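You operate a simulated robot arm through the tools that you are given. There is no shell and no other tool. Be economical: measure what you need, move in short steps, check, and stop when the job is done.

Carry out the task below with a simulated robot arm. There is one attempt and no reset: what you move stays moved.

TASK
Stand the mould with the red handle beside the bag one. It goes on the side that lies toward x +0.0, y -1.0 (a direction in the base frame), with about 3 cm between them.

It is judged by the outcome, as a careful person would: the job done as asked, and still so three seconds after it is handed in. It fails if anything else is knocked over, pushed out of place, dropped, spilled or broken.

THE ROBOT
A 7-joint arm with a two-finger parallel gripper, fixed in place. Base frame: the origin is at the foot of the arm, x ahead of it, y to its left, z up; the work surface is at about z = 900. Lengths are in mm, angles in rad, forces in N, time in s.
With the tool pointing down near the work surface it reaches from about 240 to 680 mm from the base axis. Its first joint turns from -1.152 to 1.152 rad. Payload 2.4 kg.
Tool frame: the origin (TCP) lies between the finger pads and is the grasp point; the fingertips stand 30 mm ahead of it; z points along the fingers, y is the line along which they close. The gripper opens to 94 mm. The fingers are 28 mm wide and 10 mm thick; the gripper's body (50 by 96 mm) begins 55 mm behind the TCP.
Orientation is that of the tool frame in the base frame, as a unit quaternion [x, y, z, w]. With the fingers straight down and closing along the base's y, the tool's x points along the base's -x, its y along +y and its z along -z.

THE INTERFACE
- The arm moves only by the tool jog_arm. Its argument "steps" is one flat list of numbers, 7 for each row, row after row: the opening in per cent of the stroke, from 0 (shut) to 100 (fully open), then the shift along the base's x, y, z in mm, then the turn, a rotation vector about the base's x, y, z in rad. In form: [jaw, dx, dy, dz, ax, ay, az, jaw, dx, dy, dz, ax, ay, az, ...]. A call has 1 to 20 rows; each row shifts and turns the commanded pose from where the row before left it. A row lasts 0.2 s, in which the tool goes at most 50 mm and 0.15 rad; a call with a longer step from one row to the next is refused whole, and so is a gripper value outside its range. A pose out of reach is approached as far as the arm can. The call stops where the force on the tool passes 40 N (or 10 N more than at its start, if that is more) or the arm is blocked; 0.2 s more then pass. The fingers move at their own pace (about 153 mm/s each) and stop on an object; they squeeze with about 42 N. The grip force told is the motor's: it shows also when the fingers shut on nothing. Time passes only in rows, and 0.2 s behind the last, so rows that do not move let the fingers close. It gives the time, the measured TCP pose, the force on the tool (base axes), the opening and the grip force at its end, in the units of the frame above (readings bear some noise).
- Cameras (640 x 400 px; columns grow to the right, rows downward): "scene" is fixed at [39.9, 470.4, 1450.1]; the picture's right is [-0.76, -0.65, 0.00], its down [-0.34, 0.39, -0.86] and it looks along [0.56, -0.65, -0.51] (base axes); focal length 345 px, centre (320, 200). "wrist" rides on the gripper at [-37, 0, -58] in the tool frame; the picture's right is [0.00, -1.00, 0.00], its down [0.97, 0.00, -0.24] and it looks along [0.24, 0.00, 0.97] (tool axes); focal length 218 px, centre (320, 200).
- camera(camera): a new picture of that camera. No time passes.
- point_at(camera, pixels): for up to 12 pixels [column, row] of the newest picture of that camera ("zoom" is the newest enlarged one), the place [x, y, z] in the base frame of the surface seen there, good to about 3 mm. No time passes.
- close_up(camera, box): a new picture of the part [left, top, right, bottom] of that camera's present view, enlarged. No time passes.
- sign_off(): hands the job in; it is judged then, once.

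Work in short steps. Measure before you move; look again where a grasp or a placing could have gone wrong, and mend it. You have 60 turns and 22 pictures in all, the two below and enlarged ones among them. Open the gripper and draw the arm clear of the work before you hand the job in, unless the task says otherwise; then end with one line.

The tools are called after "Call:" by a JSON object that holds its "op" and its "data". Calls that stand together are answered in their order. jog_arm: Moves the arm, as the interface text tells. Its arguments: {"type":"object","properties":{"steps":{"type":"array","items":{"type":"number"}}},"required":["steps"]} The other tools are called the same way: camera (camera) takes a picture; point_at (camera, pixels) gives the place of the surface under pixels of a picture; close_up (camera, box) takes an enlarged picture of a part of a camera's view; sign_off () hands the job in.

At the start:

```text
time: 0.0
tcp_pos: [263.2, -195.3, 1108.3]
tcp_rot: [0.0, 1.0, -0.001, -0.001]
force: [0.6, -0.4, 0.5]
gripper_width: 94.1
grasp_force: 0.1
```

scene: 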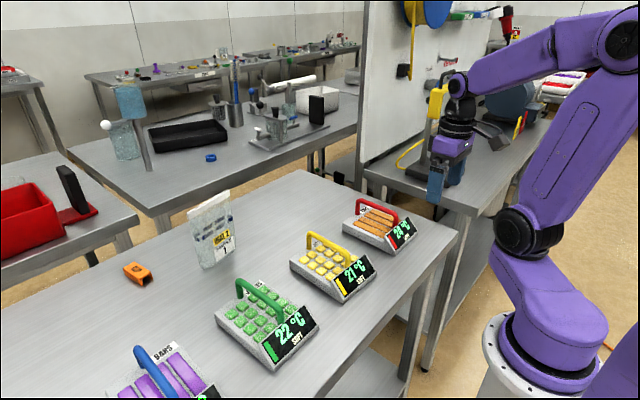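
wrist: 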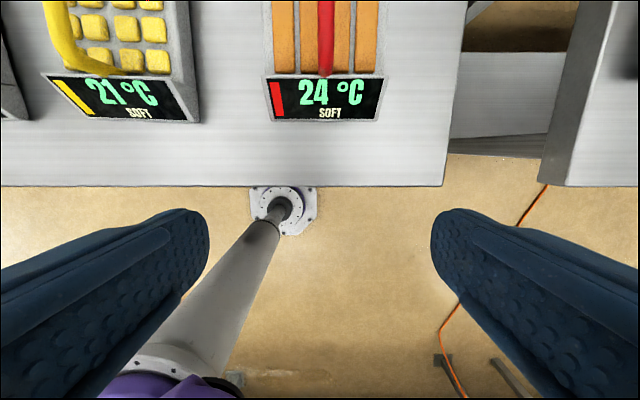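

The picture shows four moulds with handles and a bag-like object near (212,230). I zoom in to read labels.

Call:
{"op": "close_up", "data": {"camera": "scene", "box": [160, 170, 440, 345]}}

Call:
{"op": "close_up", "data": {"camera": "scene", "box": [80, 280, 272, 400]}}

```text
2.29 times, centred on (300, 258) of scene
```

zoom: 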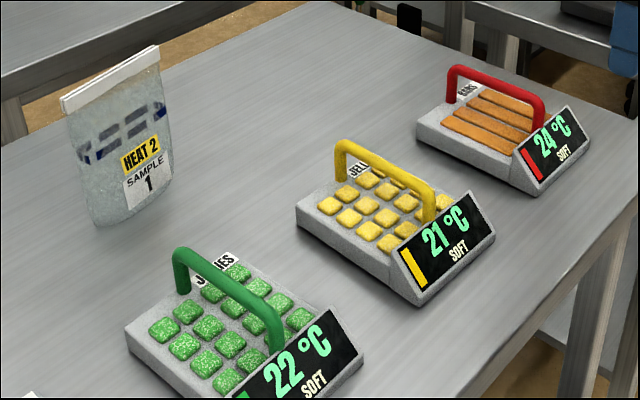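

```text
3.33 times, centred on (176, 340) of scene
```

zoom: 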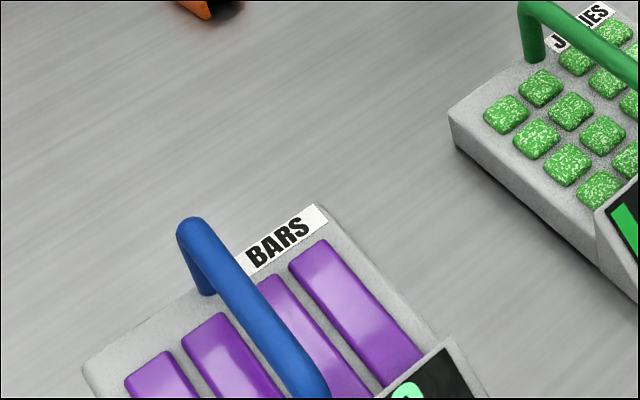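

The bag is the one "HEAT 2 SAMPLE 1"; the red mould reads "SOFT", so I keep it level. I measure both.

Call:
{"op": "point_at", "data": {"camera": "scene", "pixels": [[203, 267], [235, 253], [189, 213], [229, 193], [343, 220], [382, 248], [416, 238], [370, 200], [358, 200], [377, 206], [396, 215], [384, 256]]}}

Call:
{"op": "close_up", "data": {"camera": "scene", "box": [330, 180, 430, 260]}}

Call:
{"op": "close_up", "data": {"camera": "scene", "box": [170, 180, 270, 280]}}

```text
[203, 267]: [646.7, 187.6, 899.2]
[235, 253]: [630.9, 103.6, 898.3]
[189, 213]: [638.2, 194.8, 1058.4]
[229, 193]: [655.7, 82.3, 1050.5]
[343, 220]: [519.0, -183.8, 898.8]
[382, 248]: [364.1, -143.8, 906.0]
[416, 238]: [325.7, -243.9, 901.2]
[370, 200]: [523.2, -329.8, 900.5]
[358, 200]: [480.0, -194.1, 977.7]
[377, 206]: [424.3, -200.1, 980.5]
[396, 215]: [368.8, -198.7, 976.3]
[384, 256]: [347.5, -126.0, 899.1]
```

```text
5.00 times, centred on (380, 220) of scene
```

zoom: 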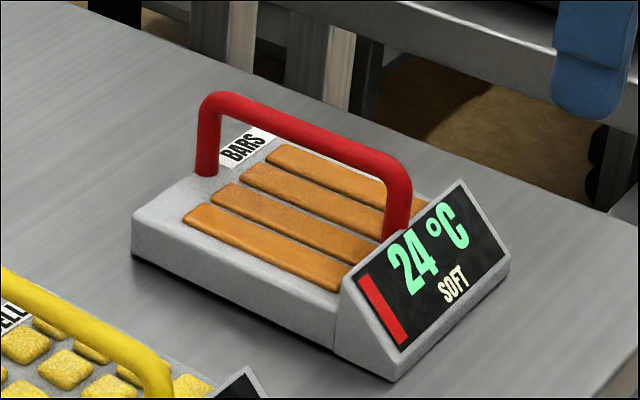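

```text
4.00 times, centred on (220, 230) of scene
```

zoom: 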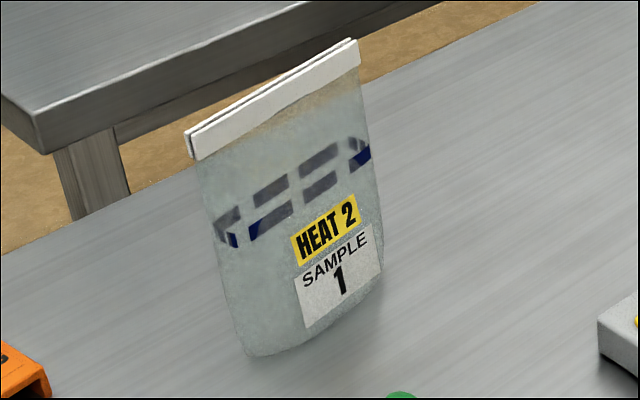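

I measure the bag's edges in the zoom, and the mould with handle and the table's far edge in the scene.

Call:
{"op": "point_at", "data": {"camera": "zoom", "pixels": [[192, 152], [188, 140], [354, 42], [357, 62], [362, 100], [374, 180], [381, 250], [378, 275], [250, 352], [300, 352], [225, 270], [200, 180]]}}

Call:
{"op": "point_at", "data": {"camera": "scene", "pixels": [[357, 229], [358, 224], [396, 254], [408, 256], [431, 232], [422, 217], [373, 199], [364, 202], [411, 223], [310, 172], [250, 200], [275, 190]]}}

```text
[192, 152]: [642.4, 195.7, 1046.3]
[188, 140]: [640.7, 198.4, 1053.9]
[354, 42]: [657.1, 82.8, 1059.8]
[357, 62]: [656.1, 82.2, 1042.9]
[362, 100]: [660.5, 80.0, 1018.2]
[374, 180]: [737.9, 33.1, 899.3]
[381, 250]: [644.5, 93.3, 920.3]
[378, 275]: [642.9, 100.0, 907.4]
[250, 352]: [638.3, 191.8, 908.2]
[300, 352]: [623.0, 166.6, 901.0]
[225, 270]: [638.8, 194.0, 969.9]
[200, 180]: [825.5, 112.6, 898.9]
```

```text
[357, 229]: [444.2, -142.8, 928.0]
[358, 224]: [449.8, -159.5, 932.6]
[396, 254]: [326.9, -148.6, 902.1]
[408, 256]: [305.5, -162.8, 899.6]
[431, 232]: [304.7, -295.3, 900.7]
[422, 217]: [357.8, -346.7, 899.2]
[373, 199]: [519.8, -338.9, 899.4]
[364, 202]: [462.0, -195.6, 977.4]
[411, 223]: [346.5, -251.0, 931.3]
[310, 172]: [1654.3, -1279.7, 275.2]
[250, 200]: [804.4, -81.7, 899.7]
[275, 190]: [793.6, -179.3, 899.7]
```

Handle runs along x at y≈-198, top z≈979; bag's -y edge is y≈82. I move above the handle and look with the wrist camera.

Call:
{"op": "jog_arm", "data": {"steps": [80, 40, 0, 0, 0, 0, 0, 80, 40, 0, 0, 0, 0, 0, 80, 40, -1, 0, 0, 0, 0, 80, 30, -1, 0, 0, 0, 0, 80, 0, 0, 0, 0, 0, 0]}}

Call:
{"op": "camera", "data": {"camera": "wrist"}}

```text
time: 1.2
tcp_pos: [414.9, -196.0, 1109.3]
tcp_rot: [0.0, 1.0, 0.0, 0.0]
force: [0.3, 0.1, 0.3]
gripper_width: 75.2
grasp_force: 0.1
```

```text
15 pictures are left
```

wrist: 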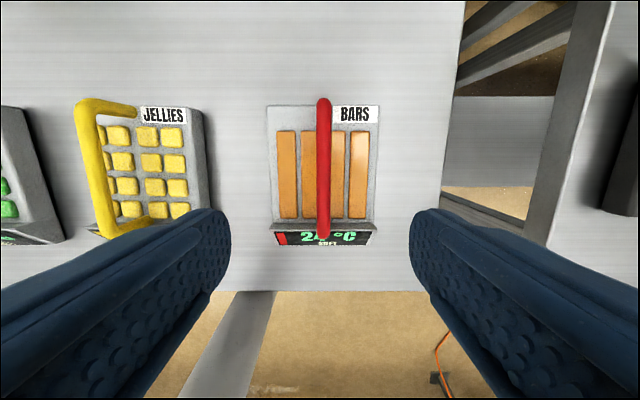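

The handle spans rows ~98-235 at column 323; I measure it and the mould's edges.

Call:
{"op": "point_at", "data": {"camera": "wrist", "pixels": [[324, 103], [323, 150], [323, 200], [323, 230], [269, 110], [275, 215], [376, 112], [372, 220], [272, 228], [373, 228], [276, 243], [368, 243]]}}

```text
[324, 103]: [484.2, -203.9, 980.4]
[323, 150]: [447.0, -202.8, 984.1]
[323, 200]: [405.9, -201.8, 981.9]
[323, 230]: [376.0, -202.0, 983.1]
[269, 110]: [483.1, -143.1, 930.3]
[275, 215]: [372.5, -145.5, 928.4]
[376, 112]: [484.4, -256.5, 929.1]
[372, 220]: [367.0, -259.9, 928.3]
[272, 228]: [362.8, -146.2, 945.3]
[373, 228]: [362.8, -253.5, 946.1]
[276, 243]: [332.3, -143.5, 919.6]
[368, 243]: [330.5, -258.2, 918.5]
```

Handle centre is y≈-202, top z≈983, mould y -144…-257, top 930. I descend to TCP z≈974 (fingertips 944).

Call:
{"op": "jog_arm", "data": {"steps": [50, 4, -6, -35, 0, 0, 0, 50, 0, 0, -35, 0, 0, 0, 50, 0, 0, -30, 0, 0, 0, 50, 0, 0, -20, 0, 0, 0, 50, 0, 0, -15, 0, 0, 0, 50, 0, 0, 0, 0, 0, 0]}}

```text
time: 2.6
tcp_pos: [417.0, -202.8, 973.5]
tcp_rot: [0.0, 1.0, 0.0, 0.0]
force: [0.4, -0.2, 0.0]
gripper_width: 46.8
grasp_force: 0.0
```

No contact so far. I close on the handle.

Call:
{"op": "jog_arm", "data": {"steps": [20, 0, 0, 0, 0, 0, 0, 0, 0, 0, 0, 0, 0, 0, 0, 0, 0, 0, 0, 0, 0, 0, 0, 0, 0, 0, 0, 0]}}

Call:
{"op": "close_up", "data": {"camera": "scene", "box": [310, 140, 450, 270]}}

```text
time: 3.6
tcp_pos: [416.5, -202.4, 973.3]
tcp_rot: [-0.001, 1.0, 0.0, 0.0]
force: [0.4, 0.5, 0.4]
gripper_width: 16.7
grasp_force: 41.6
```

```text
3.08 times, centred on (380, 205) of scene
```

zoom: 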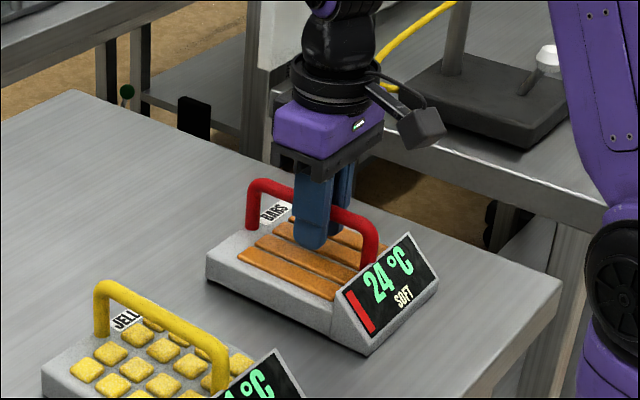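

The handle is held (16.7 mm). I lift slowly and check.

Call:
{"op": "jog_arm", "data": {"steps": [0, 0, 0, 3, 0, 0, 0, 0, 0, 0, 5, 0, 0, 0, 0, 0, 0, 8, 0, 0, 0, 0, 0, 0, 10, 0, 0, 0, 0, 0, 0, 10, 0, 0, 0, 0, 0, 0, 4, 0, 0, 0, 0, 0, 0, 0, 0, 0, 0]}}

Call:
{"op": "close_up", "data": {"camera": "scene", "box": [310, 140, 450, 270]}}

```text
time: 5.2
tcp_pos: [418.2, -203.3, 1014.7]
tcp_rot: [0.0, 1.0, 0.0, 0.001]
force: [0.2, 0.2, -5.7]
gripper_width: 17.0
grasp_force: 42.1
```

```text
3.08 times, centred on (380, 205) of scene
```

zoom: 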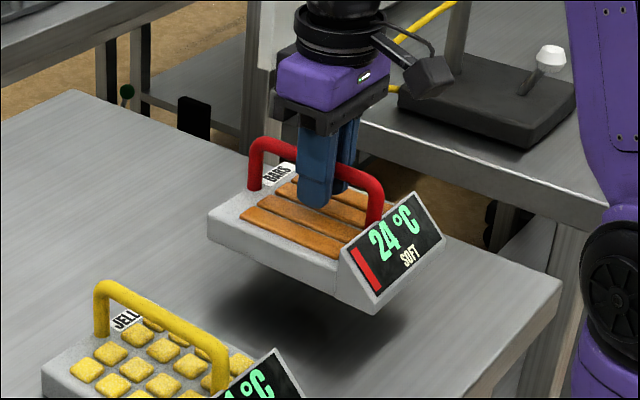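

Lifted level. I carry it first along +x past the yellow mould, then toward the bag's -y side at gentle speed.

Call:
{"op": "jog_arm", "data": {"steps": [0, 7, 0, 0, 0, 0, 0, 0, 14, 0, 0, 0, 0, 0, 0, 18, 0, 0, 0, 0, 0, 18, 0, 0, 0, 0, 0, 18, 0, 0, 0, 0, 0, 18, 0, 0, 0, 0, 0, 18, 0, 0, 0, 0, 0, 18, 0, 0, 0, 0, 0, 18, 0, 0, 0, 0, 0, 18, 4, 0, 0, 0, 0, 18, 8, 0, 0, 0, 0, 12, 12, 0, 0, 0, 0, 10, 15, 0, 0, 0, 0, 8, 15, 0, 0, 0, 0, 6, 15, 0, 0, 0, 0, 4, 15, 0, 0, 0, 0, 2, 12, 0, 0, 0, 0, 0, 8, 0, 0, 0, 0, 0, 4, 0, 0, 0, 0, 0, 0, 0, 0, 0]}}

Call:
{"op": "camera", "data": {"camera": "scene"}}

```text
refused: steps must hold 7 numbers for each row
```

```text
12 pictures are left
```

scene: 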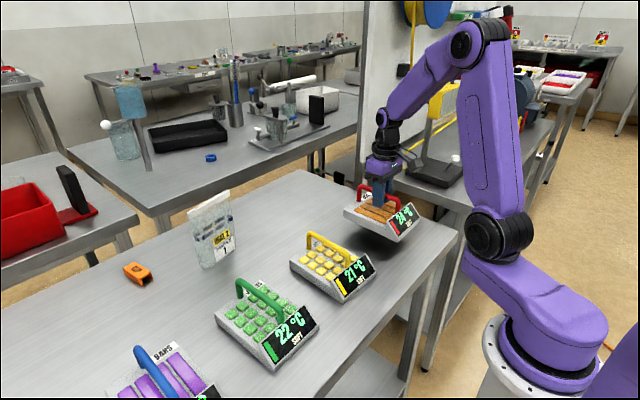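

The list was malformed and nothing moved; I send it again with 7 numbers per row.

Call:
{"op": "jog_arm", "data": {"steps": [0, 8, 0, 0, 0, 0, 0, 0, 15, 0, 0, 0, 0, 0, 0, 20, 0, 0, 0, 0, 0, 0, 20, 0, 0, 0, 0, 0, 0, 20, 0, 0, 0, 0, 0, 0, 20, 0, 0, 0, 0, 0, 0, 20, 0, 0, 0, 0, 0, 0, 20, 0, 0, 0, 0, 0, 0, 18, 5, 0, 0, 0, 0, 0, 16, 10, 0, 0, 0, 0, 0, 14, 14, 0, 0, 0, 0, 0, 12, 17, 0, 0, 0, 0, 0, 9, 18, 0, 0, 0, 0, 0, 7, 18, 0, 0, 0, 0, 0, 5, 18, 0, 0, 0, 0, 0, 4, 15, 0, 0, 0, 0, 0, 2, 11, 0, 0, 0, 0, 0, 0, 7, 0, 0, 0, 0, 0, 0, 0, 0, 0, 0, 0]}}

Call:
{"op": "camera", "data": {"camera": "scene"}}

```text
time: 9.2
tcp_pos: [648.5, -71.3, 1014.8]
tcp_rot: [0.0, 1.0, 0.001, -0.001]
force: [1.1, 0.9, -4.9]
gripper_width: 16.9
grasp_force: 41.7
```

```text
11 pictures are left
```

scene: 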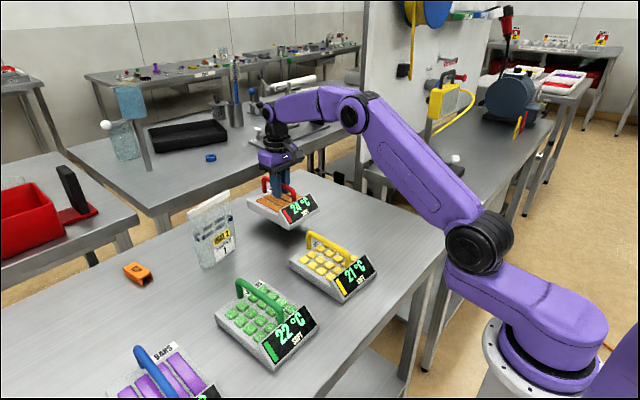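

On track. I go +50 mm in y, then measure the gap before the rest.

Call:
{"op": "jog_arm", "data": {"steps": [0, 0, 6, 0, 0, 0, 0, 0, 0, 10, 0, 0, 0, 0, 0, 0, 12, 0, 0, 0, 0, 0, 0, 12, 0, 0, 0, 0, 0, 0, 7, 0, 0, 0, 0, 0, 0, 3, 0, 0, 0, 0, 0, 0, 0, 0, 0, 0, 0]}}

Call:
{"op": "close_up", "data": {"camera": "scene", "box": [170, 140, 340, 280]}}

Call:
{"op": "camera", "data": {"camera": "wrist"}}

```text
time: 10.8
tcp_pos: [647.3, -20.1, 1014.2]
tcp_rot: [0.0, 1.0, -0.001, 0.0]
force: [-0.5, -1.3, -4.8]
gripper_width: 17.2
grasp_force: 41.9
```

```text
2.86 times, centred on (255, 210) of scene
```

zoom: 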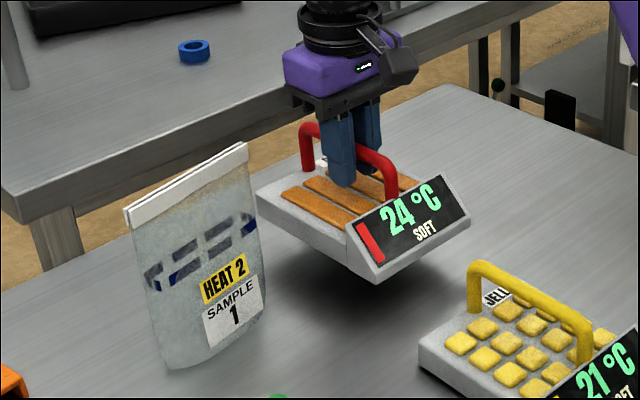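

```text
9 pictures are left
```

wrist: 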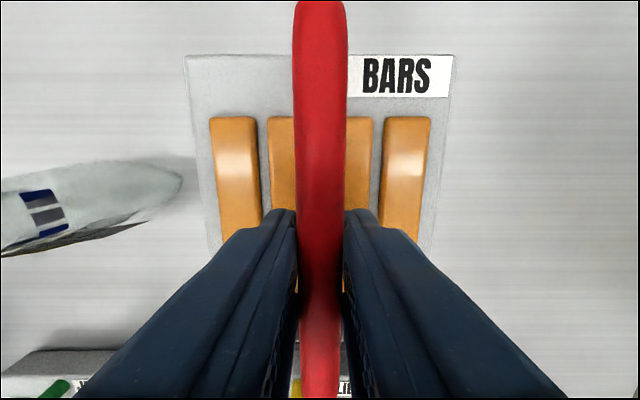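

I measure the mould's left edge (cols ~187-210) and the bag's near edge (~183,185).

Call:
{"op": "point_at", "data": {"camera": "wrist", "pixels": [[189, 60], [196, 110], [204, 170], [211, 230], [452, 60], [178, 186], [182, 180], [170, 175], [150, 170], [100, 180], [140, 218], [40, 220]]}}

Call:
{"op": "point_at", "data": {"camera": "zoom", "pixels": [[245, 146], [246, 165], [254, 200], [261, 250], [264, 290], [263, 315], [258, 330], [290, 232], [262, 190], [345, 262], [372, 280]]}}

```text
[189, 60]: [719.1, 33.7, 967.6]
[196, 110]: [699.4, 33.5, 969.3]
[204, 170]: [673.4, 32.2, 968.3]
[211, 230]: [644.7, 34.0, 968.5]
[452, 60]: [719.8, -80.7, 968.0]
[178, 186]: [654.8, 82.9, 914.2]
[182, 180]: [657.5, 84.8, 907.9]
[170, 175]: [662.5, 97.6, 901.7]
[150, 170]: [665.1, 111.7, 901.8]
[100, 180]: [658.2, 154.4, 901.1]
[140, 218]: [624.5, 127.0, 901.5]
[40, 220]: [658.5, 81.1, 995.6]
```

```text
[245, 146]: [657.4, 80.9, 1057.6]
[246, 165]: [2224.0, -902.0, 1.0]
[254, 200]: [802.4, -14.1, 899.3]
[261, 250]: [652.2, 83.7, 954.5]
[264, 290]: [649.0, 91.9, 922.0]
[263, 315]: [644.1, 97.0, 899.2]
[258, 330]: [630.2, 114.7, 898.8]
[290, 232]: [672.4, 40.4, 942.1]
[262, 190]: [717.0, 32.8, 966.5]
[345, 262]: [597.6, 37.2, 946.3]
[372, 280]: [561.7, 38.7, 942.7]
```

Gap is now ~45 mm (mould 34–38, bag ~82). I go +14 mm in y and lower to TCP z≈974.5.

Call:
{"op": "jog_arm", "data": {"steps": [0, 0, 6, 0, 0, 0, 0, 0, 0, 6, 0, 0, 0, 0, 0, 0, 2, 0, 0, 0, 0, 0, 0, 0, -8, 0, 0, 0, 0, 0, 0, -10, 0, 0, 0, 0, 0, 0, -10, 0, 0, 0, 0, 0, 0, -6, 0, 0, 0, 0, 0, 0, -3, 0, 0, 0, 0, 0, 0, -2, 0, 0, 0, 0, 0, 0, 0, 0, 0, 0]}}

```text
time: 13.0
tcp_pos: [647.8, -6.0, 975.3]
tcp_rot: [0.0, 1.0, 0.0, 0.0]
force: [-0.5, 0.5, -5.8]
gripper_width: 17.0
grasp_force: 42.3
```

Still hanging free (force -5.8 N). I creep down until it touches.

Call:
{"op": "jog_arm", "data": {"steps": [0, 0, 0, -1, 0, 0, 0, 0, 0, 0, -1, 0, 0, 0, 0, 0, 0, 0, 0, 0, 0]}}

```text
time: 13.8
tcp_pos: [648.1, -6.5, 974.8]
tcp_rot: [0.0, 1.0, -0.001, 0.0]
force: [-0.9, -1.0, 6.3]
gripper_width: 16.8
grasp_force: 41.7
```

Force flipped to +6 N: it stands on the table. I open partly and rise straight up.

Call:
{"op": "jog_arm", "data": {"steps": [25, 0, 0, 0, 0, 0, 0, 45, 0, 0, 0, 0, 0, 0, 45, 0, 0, 0, 0, 0, 0, 45, 0, 0, 10, 0, 0, 0, 45, 0, 0, 20, 0, 0, 0, 45, 0, 0, 40, 0, 0, 0, 45, 0, 0, 40, 0, 0, 0, 45, 0, 0, 0, 0, 0, 0]}}

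Call:
{"op": "close_up", "data": {"camera": "scene", "box": [170, 140, 340, 280]}}

Call:
{"op": "camera", "data": {"camera": "wrist"}}

```text
time: 15.6
tcp_pos: [646.7, -6.4, 1084.2]
tcp_rot: [-0.001, 1.0, 0.0, 0.0]
force: [-0.2, 0.6, -0.2]
gripper_width: 42.4
grasp_force: 0.1
```

```text
2.86 times, centred on (255, 210) of scene
```

zoom: 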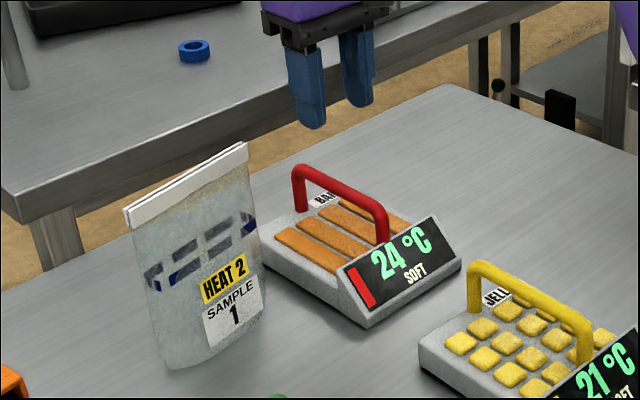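

```text
7 pictures are left
```

wrist: 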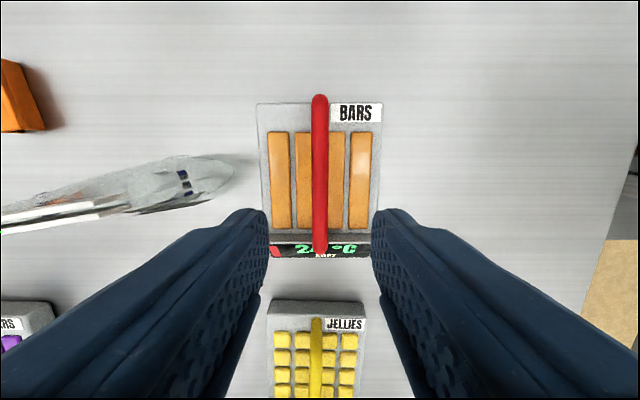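

It stands flat. I measure the gap (bag edge ~(233,175), mould left edge ~(260,170)).

Call:
{"op": "point_at", "data": {"camera": "wrist", "pixels": [[231, 172], [229, 180], [226, 165], [259, 120], [262, 180], [265, 205], [257, 105], [379, 120], [372, 250]]}}

Call:
{"op": "point_at", "data": {"camera": "zoom", "pixels": [[290, 288], [330, 308], [262, 262], [261, 250], [300, 265]]}}

```text
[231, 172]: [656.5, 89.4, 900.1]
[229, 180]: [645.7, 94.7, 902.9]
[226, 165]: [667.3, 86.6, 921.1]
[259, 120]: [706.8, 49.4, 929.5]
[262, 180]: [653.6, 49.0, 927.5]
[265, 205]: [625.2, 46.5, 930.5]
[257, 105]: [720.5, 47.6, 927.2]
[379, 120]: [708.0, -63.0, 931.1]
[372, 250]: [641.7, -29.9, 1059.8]
```

```text
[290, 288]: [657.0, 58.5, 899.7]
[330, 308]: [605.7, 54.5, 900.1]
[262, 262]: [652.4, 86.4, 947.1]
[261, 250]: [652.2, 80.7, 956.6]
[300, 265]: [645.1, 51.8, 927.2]
```

Gap ≈ 30 mm (mould ~52, bag ~82). I draw the arm up, away from the bag and back toward the base.

Call:
{"op": "jog_arm", "data": {"steps": [45, 0, 0, 30, 0, 0, 0, 45, 0, 0, 30, 0, 0, 0, 45, -20, -15, 10, 0, 0, 0, 45, -40, -20, 0, 0, 0, 0, 45, -40, -20, 0, 0, 0, 0, 45, -40, -25, 0, 0, 0, 0, 45, -40, -25, 0, 0, 0, 0, 45, -40, -25, 0, 0, 0, 0, 45, -40, -20, 0, 0, 0, 0, 45, -30, -15, 0, 0, 0, 0, 45, 0, 0, 0, 0, 0, 0]}}

Call:
{"op": "camera", "data": {"camera": "scene"}}

```text
time: 18.0
tcp_pos: [356.9, -172.0, 1154.1]
tcp_rot: [0.0, 1.0, 0.0, 0.0]
force: [0.1, 0.2, 0.2]
gripper_width: 42.0
grasp_force: 0.0
```

```text
6 pictures are left
```

scene: 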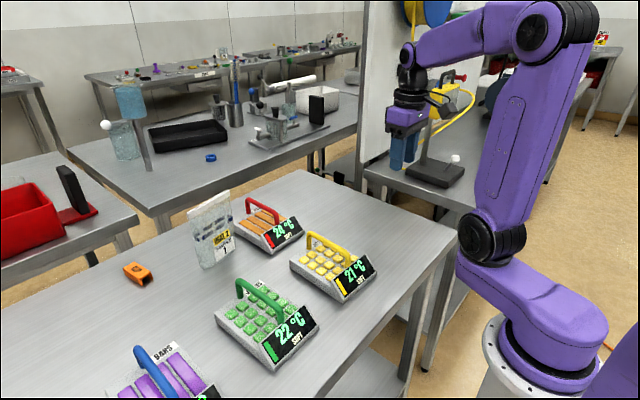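

Everything else is in place and the arm is clear; I hand the job in.

Call:
{"op": "sign_off", "data": {}}

```text
The job is handed in.
```

The mould with the red handle now stands level beside the bag, on its -y side with a gap of about 3 cm. Nothing else moved, and the gripper is open with the arm clear.
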